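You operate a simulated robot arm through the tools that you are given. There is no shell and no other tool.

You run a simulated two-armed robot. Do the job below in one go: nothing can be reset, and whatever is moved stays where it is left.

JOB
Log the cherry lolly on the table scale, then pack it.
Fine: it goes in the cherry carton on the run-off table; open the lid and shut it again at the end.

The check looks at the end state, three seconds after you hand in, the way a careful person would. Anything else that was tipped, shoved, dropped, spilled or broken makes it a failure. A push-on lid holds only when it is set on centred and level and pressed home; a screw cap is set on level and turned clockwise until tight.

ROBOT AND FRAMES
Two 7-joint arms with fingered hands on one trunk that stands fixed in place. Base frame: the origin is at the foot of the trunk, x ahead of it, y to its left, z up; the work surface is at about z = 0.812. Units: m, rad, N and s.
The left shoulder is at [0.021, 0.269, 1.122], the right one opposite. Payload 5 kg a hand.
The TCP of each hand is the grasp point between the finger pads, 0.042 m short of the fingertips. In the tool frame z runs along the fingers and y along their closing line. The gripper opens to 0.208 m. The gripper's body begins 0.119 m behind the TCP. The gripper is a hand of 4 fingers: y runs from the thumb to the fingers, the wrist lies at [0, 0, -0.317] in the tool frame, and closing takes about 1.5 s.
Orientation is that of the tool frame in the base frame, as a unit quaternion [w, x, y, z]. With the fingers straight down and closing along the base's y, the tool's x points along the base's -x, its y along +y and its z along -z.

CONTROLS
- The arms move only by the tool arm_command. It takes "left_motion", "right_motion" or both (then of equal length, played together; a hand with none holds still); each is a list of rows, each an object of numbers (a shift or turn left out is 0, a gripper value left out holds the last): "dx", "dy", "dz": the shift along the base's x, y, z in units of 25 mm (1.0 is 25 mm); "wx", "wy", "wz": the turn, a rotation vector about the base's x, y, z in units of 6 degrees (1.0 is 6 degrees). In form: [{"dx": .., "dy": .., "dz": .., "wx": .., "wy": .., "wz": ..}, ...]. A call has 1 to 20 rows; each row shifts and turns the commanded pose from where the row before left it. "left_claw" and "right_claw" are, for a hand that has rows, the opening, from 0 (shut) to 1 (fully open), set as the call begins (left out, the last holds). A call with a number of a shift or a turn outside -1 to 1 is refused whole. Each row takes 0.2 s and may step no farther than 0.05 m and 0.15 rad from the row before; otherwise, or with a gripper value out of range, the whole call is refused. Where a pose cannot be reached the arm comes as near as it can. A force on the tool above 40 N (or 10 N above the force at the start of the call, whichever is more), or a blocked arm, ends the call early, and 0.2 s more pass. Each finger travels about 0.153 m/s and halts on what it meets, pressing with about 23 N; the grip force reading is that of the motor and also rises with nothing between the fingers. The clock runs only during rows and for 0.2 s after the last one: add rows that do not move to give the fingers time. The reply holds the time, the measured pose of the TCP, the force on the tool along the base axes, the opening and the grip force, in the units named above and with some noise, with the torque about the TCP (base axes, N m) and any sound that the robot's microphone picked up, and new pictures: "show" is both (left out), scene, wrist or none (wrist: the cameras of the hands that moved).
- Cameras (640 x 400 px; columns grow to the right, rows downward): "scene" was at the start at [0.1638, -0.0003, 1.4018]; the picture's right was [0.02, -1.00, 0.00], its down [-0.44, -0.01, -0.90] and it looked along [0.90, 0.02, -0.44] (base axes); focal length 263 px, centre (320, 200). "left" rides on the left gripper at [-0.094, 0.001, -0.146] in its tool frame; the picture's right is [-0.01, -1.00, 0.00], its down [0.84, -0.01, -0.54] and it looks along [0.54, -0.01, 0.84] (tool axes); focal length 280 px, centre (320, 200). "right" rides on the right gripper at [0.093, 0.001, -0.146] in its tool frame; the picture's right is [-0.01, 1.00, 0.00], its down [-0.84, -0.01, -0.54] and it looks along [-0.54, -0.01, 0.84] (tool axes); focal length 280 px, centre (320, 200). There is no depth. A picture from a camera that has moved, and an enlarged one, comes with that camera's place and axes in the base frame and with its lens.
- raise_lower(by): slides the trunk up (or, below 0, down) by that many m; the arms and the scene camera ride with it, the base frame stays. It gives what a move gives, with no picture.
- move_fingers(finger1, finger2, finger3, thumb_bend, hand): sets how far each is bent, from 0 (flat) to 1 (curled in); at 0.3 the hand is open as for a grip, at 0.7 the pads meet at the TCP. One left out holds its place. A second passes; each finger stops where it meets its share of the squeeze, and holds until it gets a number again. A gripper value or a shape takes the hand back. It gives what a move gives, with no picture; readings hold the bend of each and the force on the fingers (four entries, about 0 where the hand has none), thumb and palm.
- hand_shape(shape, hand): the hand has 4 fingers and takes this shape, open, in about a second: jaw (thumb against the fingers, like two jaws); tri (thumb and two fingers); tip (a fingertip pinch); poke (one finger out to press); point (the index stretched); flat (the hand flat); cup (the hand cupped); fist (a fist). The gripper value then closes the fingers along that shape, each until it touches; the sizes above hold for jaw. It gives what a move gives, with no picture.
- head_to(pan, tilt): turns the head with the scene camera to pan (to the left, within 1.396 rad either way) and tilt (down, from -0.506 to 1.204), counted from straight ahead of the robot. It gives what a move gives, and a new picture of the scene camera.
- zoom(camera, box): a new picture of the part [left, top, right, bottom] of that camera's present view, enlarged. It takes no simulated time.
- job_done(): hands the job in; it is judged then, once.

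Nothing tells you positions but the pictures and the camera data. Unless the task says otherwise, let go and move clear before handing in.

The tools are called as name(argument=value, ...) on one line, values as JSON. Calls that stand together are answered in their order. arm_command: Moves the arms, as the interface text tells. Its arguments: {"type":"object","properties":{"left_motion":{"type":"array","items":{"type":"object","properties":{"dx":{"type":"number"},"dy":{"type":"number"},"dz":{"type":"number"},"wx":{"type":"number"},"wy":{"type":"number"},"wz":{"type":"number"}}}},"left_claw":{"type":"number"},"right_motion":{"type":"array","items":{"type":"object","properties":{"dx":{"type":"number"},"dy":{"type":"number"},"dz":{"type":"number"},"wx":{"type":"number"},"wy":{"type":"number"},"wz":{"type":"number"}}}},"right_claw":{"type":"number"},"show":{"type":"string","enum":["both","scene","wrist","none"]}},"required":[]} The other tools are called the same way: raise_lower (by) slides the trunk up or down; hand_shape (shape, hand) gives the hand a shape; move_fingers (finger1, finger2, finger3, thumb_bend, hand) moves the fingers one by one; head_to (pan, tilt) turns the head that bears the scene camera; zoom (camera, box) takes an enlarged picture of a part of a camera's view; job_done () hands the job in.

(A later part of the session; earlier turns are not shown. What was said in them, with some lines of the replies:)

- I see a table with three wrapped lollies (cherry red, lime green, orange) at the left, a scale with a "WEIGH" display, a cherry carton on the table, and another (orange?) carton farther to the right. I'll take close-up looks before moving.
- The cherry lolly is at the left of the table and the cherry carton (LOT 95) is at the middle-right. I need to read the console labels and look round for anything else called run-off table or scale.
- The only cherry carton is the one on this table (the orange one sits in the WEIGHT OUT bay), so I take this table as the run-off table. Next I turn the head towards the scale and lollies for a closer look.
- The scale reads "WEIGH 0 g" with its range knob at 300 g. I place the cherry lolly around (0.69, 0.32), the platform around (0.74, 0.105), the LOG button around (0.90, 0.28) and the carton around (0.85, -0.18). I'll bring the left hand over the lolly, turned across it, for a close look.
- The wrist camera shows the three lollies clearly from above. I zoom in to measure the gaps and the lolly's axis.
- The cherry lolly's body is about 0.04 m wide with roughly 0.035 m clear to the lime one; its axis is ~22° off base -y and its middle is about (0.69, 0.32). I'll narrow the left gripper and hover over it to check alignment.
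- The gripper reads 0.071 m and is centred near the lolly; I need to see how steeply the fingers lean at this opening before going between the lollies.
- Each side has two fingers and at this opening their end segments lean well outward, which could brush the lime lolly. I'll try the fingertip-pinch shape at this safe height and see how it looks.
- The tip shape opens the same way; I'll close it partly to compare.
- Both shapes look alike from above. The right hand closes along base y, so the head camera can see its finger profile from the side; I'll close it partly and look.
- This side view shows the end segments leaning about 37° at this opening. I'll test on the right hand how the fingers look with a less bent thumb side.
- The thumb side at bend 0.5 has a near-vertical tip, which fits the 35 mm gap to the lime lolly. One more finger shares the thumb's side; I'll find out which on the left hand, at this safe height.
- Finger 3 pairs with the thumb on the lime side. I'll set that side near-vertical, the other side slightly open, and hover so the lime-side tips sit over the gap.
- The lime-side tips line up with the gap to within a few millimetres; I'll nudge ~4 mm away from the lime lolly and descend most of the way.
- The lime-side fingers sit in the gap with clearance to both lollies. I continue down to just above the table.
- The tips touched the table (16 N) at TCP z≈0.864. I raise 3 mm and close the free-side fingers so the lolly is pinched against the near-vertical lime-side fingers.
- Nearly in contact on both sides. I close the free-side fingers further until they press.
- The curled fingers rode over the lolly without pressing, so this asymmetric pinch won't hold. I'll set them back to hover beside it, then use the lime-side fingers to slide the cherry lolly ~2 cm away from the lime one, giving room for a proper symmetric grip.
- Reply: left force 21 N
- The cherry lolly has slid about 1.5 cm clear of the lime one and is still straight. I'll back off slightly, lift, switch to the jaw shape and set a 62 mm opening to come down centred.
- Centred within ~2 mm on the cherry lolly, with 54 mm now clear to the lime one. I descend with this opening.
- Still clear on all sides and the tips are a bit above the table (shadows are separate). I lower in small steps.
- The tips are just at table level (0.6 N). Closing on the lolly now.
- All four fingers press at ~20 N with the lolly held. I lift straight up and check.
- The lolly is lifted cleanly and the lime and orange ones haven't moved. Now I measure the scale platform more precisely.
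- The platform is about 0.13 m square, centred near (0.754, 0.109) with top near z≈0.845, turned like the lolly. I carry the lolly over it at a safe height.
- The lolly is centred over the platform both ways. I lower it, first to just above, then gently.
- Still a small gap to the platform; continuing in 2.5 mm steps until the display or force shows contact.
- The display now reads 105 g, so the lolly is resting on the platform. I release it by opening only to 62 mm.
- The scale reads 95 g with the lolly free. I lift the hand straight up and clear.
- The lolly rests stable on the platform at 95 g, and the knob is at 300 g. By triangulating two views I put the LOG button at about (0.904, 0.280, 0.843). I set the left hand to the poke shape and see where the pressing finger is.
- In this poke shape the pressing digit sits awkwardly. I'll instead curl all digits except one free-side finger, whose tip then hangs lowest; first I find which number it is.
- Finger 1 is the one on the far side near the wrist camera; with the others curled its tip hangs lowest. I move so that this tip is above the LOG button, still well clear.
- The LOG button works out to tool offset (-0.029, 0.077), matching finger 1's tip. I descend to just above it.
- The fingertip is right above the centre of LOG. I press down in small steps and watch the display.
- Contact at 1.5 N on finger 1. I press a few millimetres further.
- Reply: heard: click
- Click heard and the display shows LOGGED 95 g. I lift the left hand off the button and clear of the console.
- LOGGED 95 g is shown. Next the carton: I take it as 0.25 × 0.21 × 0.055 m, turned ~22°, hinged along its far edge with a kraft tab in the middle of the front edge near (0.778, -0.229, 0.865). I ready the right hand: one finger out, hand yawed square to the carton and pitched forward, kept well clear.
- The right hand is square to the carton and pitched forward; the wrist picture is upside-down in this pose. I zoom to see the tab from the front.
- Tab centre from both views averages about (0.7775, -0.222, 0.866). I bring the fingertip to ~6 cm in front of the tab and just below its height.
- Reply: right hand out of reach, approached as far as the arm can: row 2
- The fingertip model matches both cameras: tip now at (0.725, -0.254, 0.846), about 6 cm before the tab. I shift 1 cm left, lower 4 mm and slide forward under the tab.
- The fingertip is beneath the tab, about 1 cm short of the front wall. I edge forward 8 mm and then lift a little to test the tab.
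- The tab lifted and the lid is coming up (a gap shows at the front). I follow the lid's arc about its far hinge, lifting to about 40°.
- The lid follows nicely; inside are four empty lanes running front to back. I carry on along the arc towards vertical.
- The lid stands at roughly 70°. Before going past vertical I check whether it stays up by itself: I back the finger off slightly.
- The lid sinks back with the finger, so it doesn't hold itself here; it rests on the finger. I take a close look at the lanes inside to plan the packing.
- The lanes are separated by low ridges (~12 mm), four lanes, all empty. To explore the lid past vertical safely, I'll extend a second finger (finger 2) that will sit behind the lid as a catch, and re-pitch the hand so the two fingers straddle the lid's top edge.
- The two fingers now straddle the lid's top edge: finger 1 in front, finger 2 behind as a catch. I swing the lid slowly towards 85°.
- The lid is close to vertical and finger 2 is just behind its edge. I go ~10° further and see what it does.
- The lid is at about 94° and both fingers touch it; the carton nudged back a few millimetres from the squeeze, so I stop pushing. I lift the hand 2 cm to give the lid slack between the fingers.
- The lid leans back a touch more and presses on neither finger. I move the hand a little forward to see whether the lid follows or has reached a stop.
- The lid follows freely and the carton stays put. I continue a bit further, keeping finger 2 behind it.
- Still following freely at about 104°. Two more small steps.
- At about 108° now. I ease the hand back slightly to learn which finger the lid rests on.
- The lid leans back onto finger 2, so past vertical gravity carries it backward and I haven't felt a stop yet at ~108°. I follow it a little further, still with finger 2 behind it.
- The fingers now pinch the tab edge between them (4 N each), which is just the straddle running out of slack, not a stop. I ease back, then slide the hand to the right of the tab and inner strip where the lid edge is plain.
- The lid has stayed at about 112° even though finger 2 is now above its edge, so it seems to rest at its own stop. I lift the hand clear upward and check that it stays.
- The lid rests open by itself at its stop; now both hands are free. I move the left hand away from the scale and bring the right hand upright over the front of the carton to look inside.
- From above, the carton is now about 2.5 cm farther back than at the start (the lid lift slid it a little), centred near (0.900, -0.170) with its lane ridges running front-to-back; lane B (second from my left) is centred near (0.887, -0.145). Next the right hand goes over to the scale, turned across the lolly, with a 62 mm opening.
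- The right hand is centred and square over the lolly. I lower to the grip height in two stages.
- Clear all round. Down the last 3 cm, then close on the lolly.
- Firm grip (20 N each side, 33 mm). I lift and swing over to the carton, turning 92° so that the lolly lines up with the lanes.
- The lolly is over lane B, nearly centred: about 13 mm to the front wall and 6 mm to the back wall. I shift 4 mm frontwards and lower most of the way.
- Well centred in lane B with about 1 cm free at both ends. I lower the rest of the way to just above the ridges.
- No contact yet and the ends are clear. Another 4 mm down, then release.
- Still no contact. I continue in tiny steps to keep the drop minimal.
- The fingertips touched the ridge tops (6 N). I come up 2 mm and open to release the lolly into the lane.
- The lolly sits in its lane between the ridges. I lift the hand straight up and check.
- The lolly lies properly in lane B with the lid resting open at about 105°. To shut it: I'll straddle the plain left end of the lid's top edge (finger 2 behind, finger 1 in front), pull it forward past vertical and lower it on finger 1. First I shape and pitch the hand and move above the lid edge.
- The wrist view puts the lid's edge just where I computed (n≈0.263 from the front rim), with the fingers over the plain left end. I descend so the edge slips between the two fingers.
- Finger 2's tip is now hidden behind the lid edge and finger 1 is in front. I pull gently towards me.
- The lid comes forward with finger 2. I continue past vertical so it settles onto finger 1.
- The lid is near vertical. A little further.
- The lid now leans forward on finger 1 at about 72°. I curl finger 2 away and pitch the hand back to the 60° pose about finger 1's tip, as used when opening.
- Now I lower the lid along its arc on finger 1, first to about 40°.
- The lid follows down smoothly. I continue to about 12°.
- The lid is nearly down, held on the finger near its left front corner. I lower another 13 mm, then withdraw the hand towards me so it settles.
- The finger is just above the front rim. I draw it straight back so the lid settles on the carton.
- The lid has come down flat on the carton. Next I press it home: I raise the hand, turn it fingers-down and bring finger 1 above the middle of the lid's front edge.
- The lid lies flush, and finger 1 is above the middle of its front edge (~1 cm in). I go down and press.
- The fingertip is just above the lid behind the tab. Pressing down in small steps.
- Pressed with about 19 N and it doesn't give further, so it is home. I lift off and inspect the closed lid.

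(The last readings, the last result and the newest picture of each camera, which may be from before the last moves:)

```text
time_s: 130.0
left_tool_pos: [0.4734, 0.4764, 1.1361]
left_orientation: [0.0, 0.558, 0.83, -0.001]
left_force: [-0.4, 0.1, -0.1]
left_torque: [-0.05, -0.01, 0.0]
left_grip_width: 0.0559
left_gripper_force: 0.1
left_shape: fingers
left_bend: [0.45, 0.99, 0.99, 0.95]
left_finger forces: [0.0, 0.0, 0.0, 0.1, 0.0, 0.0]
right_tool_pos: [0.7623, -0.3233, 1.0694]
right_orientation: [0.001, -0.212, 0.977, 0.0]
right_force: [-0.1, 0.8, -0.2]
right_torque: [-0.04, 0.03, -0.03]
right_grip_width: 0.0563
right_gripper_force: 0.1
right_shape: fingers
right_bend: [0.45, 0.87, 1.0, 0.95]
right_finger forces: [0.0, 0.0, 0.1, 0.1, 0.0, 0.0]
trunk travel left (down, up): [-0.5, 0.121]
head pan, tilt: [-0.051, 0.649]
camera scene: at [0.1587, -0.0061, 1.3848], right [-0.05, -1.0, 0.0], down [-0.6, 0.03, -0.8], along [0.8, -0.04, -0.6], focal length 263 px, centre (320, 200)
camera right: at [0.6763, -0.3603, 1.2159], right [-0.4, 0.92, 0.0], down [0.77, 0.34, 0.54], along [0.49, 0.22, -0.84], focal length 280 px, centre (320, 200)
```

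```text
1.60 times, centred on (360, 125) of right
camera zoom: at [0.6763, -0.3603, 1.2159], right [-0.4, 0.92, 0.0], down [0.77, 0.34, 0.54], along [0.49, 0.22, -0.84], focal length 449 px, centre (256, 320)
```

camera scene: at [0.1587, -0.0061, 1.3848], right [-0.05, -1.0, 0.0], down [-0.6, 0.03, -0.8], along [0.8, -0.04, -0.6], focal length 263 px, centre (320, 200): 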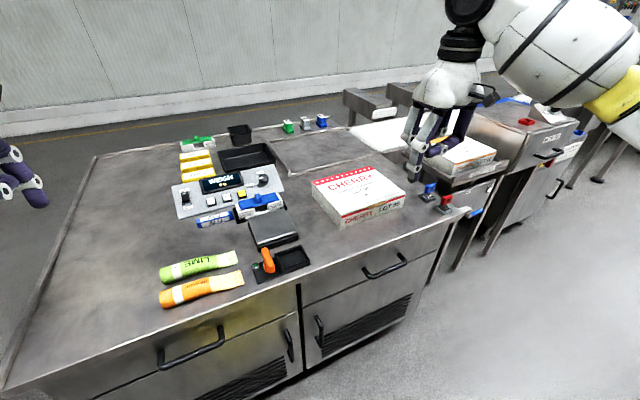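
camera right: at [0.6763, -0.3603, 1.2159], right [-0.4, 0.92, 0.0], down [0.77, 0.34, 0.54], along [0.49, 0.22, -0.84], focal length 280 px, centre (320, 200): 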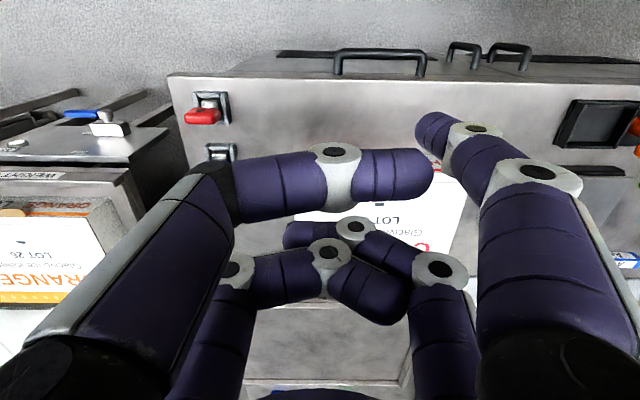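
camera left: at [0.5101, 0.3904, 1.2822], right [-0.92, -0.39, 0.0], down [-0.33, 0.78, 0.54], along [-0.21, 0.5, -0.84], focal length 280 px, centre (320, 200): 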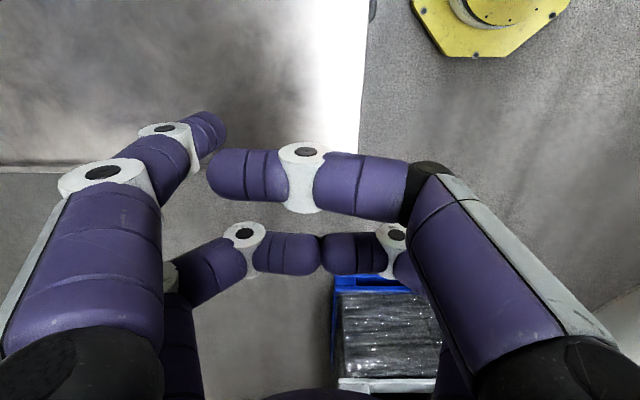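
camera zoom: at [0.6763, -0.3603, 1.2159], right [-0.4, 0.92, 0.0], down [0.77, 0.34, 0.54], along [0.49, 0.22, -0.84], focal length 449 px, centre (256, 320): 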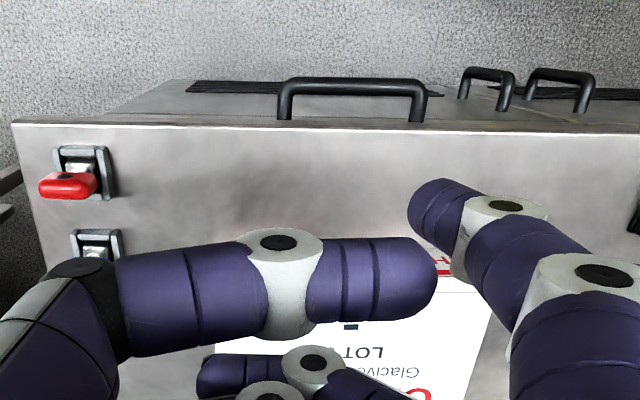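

The carton is shut with the lid flush. I move the right hand farther clear and do a last survey of the table.

arm_command(right_motion=[{"dx": -1, "dy": -0.5, "dz": 0.6}, {"dx": -1, "dy": -0.5, "dz": 0.6}, {"dx": -1, "dy": -0.5, "dz": 0.6}, {"dx": -1, "dy": -0.3, "dz": 0.6}, {"dx": -0.5, "dz": 0.5}, {}], show="scene")

zoom(camera="scene", box=[140, 120, 320, 230])

zoom(camera="scene", box=[140, 200, 320, 310])

zoom(camera="scene", box=[300, 120, 520, 250])

```text
time_s: 131.4
left_tool_pos: [0.4736, 0.4751, 1.1363]
left_orientation: [0.0, 0.558, 0.83, 0.0]
left_force: [0.4, -0.2, 0.1]
left_torque: [0.03, -0.01, -0.05]
left_grip_width: 0.0557
left_gripper_force: 0.1
left_shape: fingers
left_bend: [0.45, 0.99, 0.99, 0.95]
left_finger forces: [0.0, 0.1, 0.1, 0.0, 0.0, 0.1]
right_tool_pos: [0.6488, -0.3691, 1.1427]
right_orientation: [0.0, -0.211, 0.977, 0.0]
right_force: [-0.3, 0.6, -0.1]
right_torque: [0.01, 0.01, -0.01]
right_grip_width: 0.056
right_gripper_force: 0.1
right_shape: fingers
right_bend: [0.45, 0.87, 1.0, 0.95]
right_finger forces: [0.1, 0.1, 0.0, 0.0, 0.0, 0.0]
trunk travel left (down, up): [-0.5, 0.121]
head pan, tilt: [-0.051, 0.649]
camera scene: at [0.1589, -0.0064, 1.3848], right [-0.05, -1.0, 0.0], down [-0.6, 0.03, -0.8], along [0.8, -0.04, -0.6], focal length 263 px, centre (320, 200)
```

scene: 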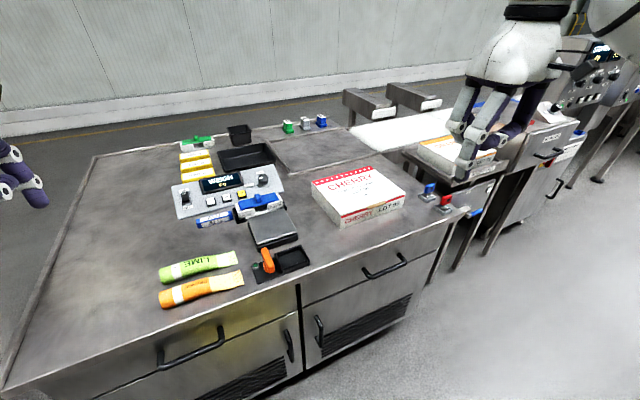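

```text
3.56 times, centred on (230, 175) of scene
camera zoom: at [0.1589, -0.0064, 1.3848], right [-0.05, -1.0, 0.0], down [-0.6, 0.03, -0.8], along [0.8, -0.04, -0.6], focal length 935 px, centre (640, 289)
```

zoom: 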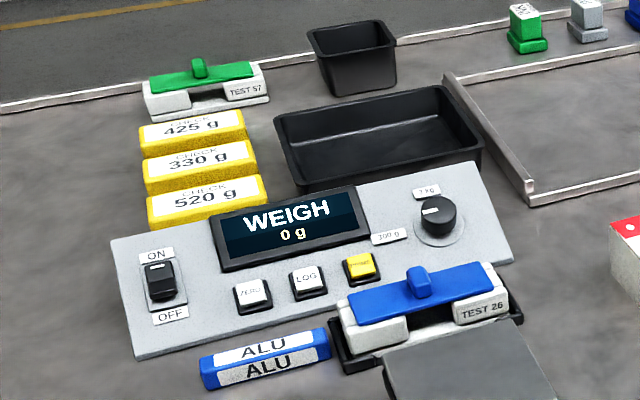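

```text
3.56 times, centred on (230, 255) of scene
camera zoom: at [0.1589, -0.0064, 1.3848], right [-0.05, -1.0, 0.0], down [-0.6, 0.03, -0.8], along [0.8, -0.04, -0.6], focal length 935 px, centre (640, 4)
```

zoom: 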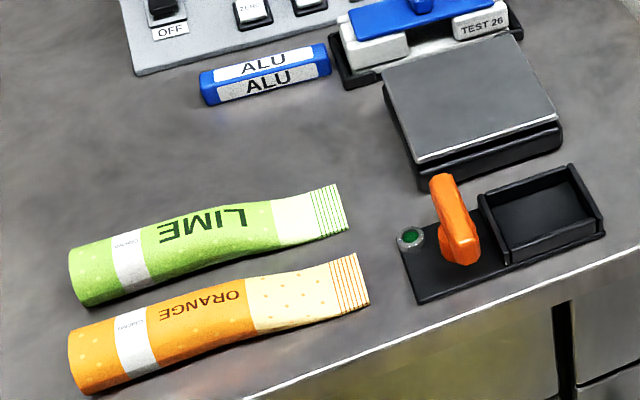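

```text
2.91 times, centred on (410, 185) of scene
camera zoom: at [0.1589, -0.0064, 1.3848], right [-0.05, -1.0, 0.0], down [-0.6, 0.03, -0.8], along [0.8, -0.04, -0.6], focal length 765 px, centre (58, 244)
```

zoom: 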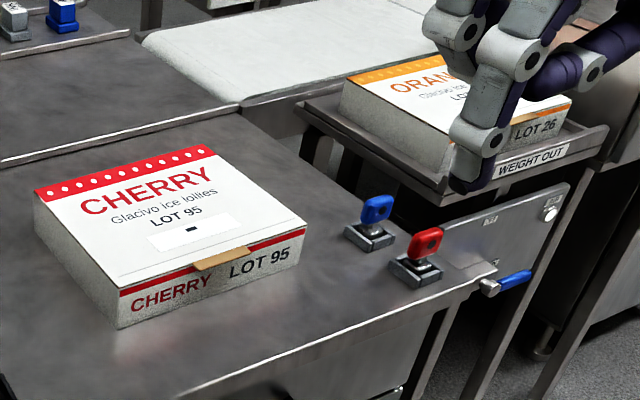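

Everything else looks undisturbed: scale at 0 g, lime and orange lollies, weights, test pieces and keys in place. Before handing in I glance left and right to be sure there is no other cherry carton.

head_to(pan=1.0, tilt=0.45)

head_to(pan=-1.1, tilt=0.35)

head_to(pan=-0.4, tilt=0.45)

```text
time_s: 132.7
left_tool_pos: [0.4733, 0.4755, 1.1361]
left_orientation: [0.001, 0.558, 0.83, 0.0]
left_force: [-1.4, 0.4, 0.7]
left_torque: [0.02, -0.01, 0.0]
left_grip_width: 0.0557
left_gripper_force: 0.0
left_shape: fingers
left_bend: [0.45, 0.99, 0.99, 0.95]
left_finger forces: [0.0, 0.0, 0.0, 0.0, 0.0, 0.0]
right_tool_pos: [0.649, -0.3674, 1.1427]
right_orientation: [0.0, -0.211, 0.977, -0.001]
right_force: [0.6, -0.1, 0.5]
right_torque: [0.01, 0.02, -0.01]
right_grip_width: 0.056
right_gripper_force: 0.0
right_shape: fingers
right_bend: [0.45, 0.87, 1.0, 0.95]
right_finger forces: [0.1, 0.1, 0.0, 0.0, 0.1, 0.0]
trunk travel left (down, up): [-0.5, 0.121]
head pan, tilt: [1.0, 0.45]
camera scene: at [0.1218, 0.0754, 1.4027], right [0.84, -0.54, 0.0], down [-0.24, -0.37, -0.9], along [0.49, 0.76, -0.44], focal length 263 px, centre (320, 200)
```

scene: 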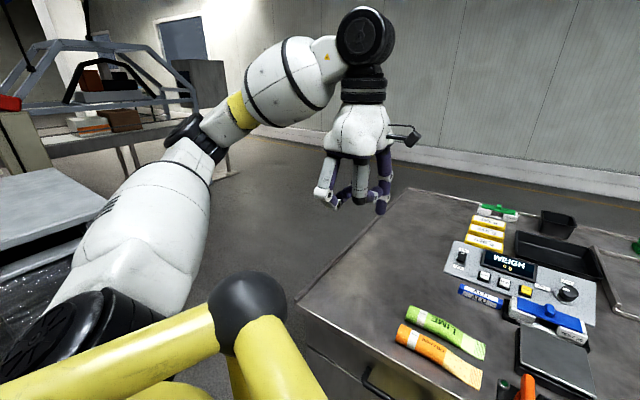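

```text
time_s: 134.7
left_tool_pos: [0.4732, 0.4747, 1.1349]
left_orientation: [0.001, 0.559, 0.829, -0.001]
left_force: [-0.8, -0.1, -0.1]
left_torque: [-0.02, 0.01, 0.01]
left_grip_width: 0.0558
left_gripper_force: 0.1
left_shape: fingers
left_bend: [0.45, 0.99, 0.99, 0.95]
left_finger forces: [0.0, 0.0, 0.0, 0.1, 0.0, 0.0]
right_tool_pos: [0.6498, -0.3682, 1.1434]
right_orientation: [0.0, -0.211, 0.977, 0.001]
right_force: [-0.3, 1.0, -0.7]
right_torque: [-0.01, -0.01, 0.01]
right_grip_width: 0.0563
right_gripper_force: 0.1
right_shape: fingers
right_bend: [0.45, 0.87, 1.0, 0.95]
right_finger forces: [0.1, 0.0, 0.0, 0.0, 0.0, 0.0]
trunk travel left (down, up): [-0.5, 0.121]
head pan, tilt: [-1.1, 0.351]
camera scene: at [0.1144, -0.0848, 1.4119], right [-0.89, -0.45, 0.0], down [-0.16, 0.31, -0.94], along [0.43, -0.84, -0.34], focal length 263 px, centre (320, 200)
```

scene: 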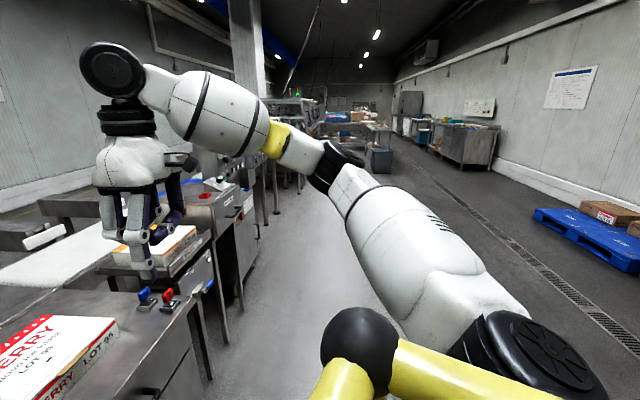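

```text
time_s: 135.7
left_tool_pos: [0.4735, 0.4753, 1.1356]
left_orientation: [-0.001, 0.559, 0.829, 0.0]
left_force: [-0.8, -0.5, -0.3]
left_torque: [0.0, 0.02, -0.02]
left_grip_width: 0.0561
left_gripper_force: 0.0
left_shape: fingers
left_bend: [0.45, 0.99, 0.99, 0.95]
left_finger forces: [0.0, 0.0, 0.0, 0.0, 0.1, 0.0]
right_tool_pos: [0.6484, -0.368, 1.143]
right_orientation: [0.0, -0.212, 0.977, 0.0]
right_force: [-0.6, -0.7, 0.6]
right_torque: [0.01, -0.01, -0.01]
right_grip_width: 0.056
right_gripper_force: 0.1
right_shape: fingers
right_bend: [0.45, 0.87, 1.0, 0.95]
right_finger forces: [0.1, 0.0, 0.0, 0.0, 0.0, 0.1]
trunk travel left (down, up): [-0.5, 0.121]
head pan, tilt: [-0.4, 0.45]
camera scene: at [0.1567, -0.0377, 1.4027], right [-0.39, -0.92, 0.0], down [-0.4, 0.17, -0.9], along [0.83, -0.35, -0.44], focal length 263 px, centre (320, 200)
```

scene: 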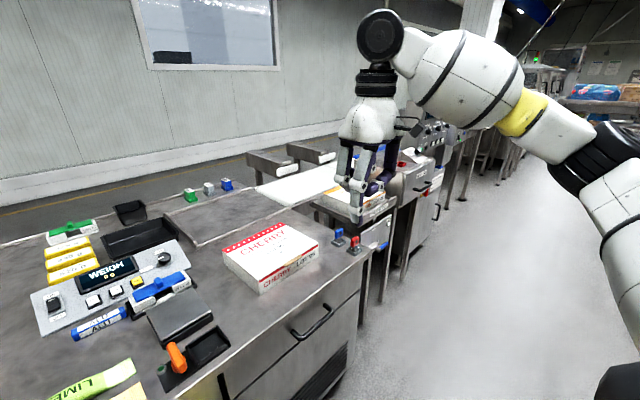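

This is the only cherry carton in reach, on the run-off table. It is shut with the cherry lolly inside, logged at 95 g. Both hands are empty and clear, and nothing else looks disturbed, so I hand the job in.

job_done()

```text
The job is handed in.
```

The cherry lolly is logged at 95 g and packed in the cherry carton, and the lid is shut again. I have handed the job in.

- **Logging:** I laid the lolly on the table scale, which read a steady 95 g. Pressing LOG gave a click and the display showed "LOGGED 95 g". With the lolly removed it reads 0 g again.
- **Packing:** The lolly lies flat in one of the carton's four lanes. I lowered the lid and pressed it down at the middle of the front edge with about 19 N. It sits flush and gives no further, though I heard no click.
- **Carton position:** Lifting the lid slid the carton about 2.5 cm farther back on the table. I left it there.
- **Lid stop:** The lid went back to its stop while I was opening it, and it still closes level.
- **Everything else:** The lime and orange lollies, check weights, test pieces, keys and orange carton look undisturbed. Both hands are empty and clear.

I took the table in front of the robot to be the run-off table. It holds the only cherry carton I could see.
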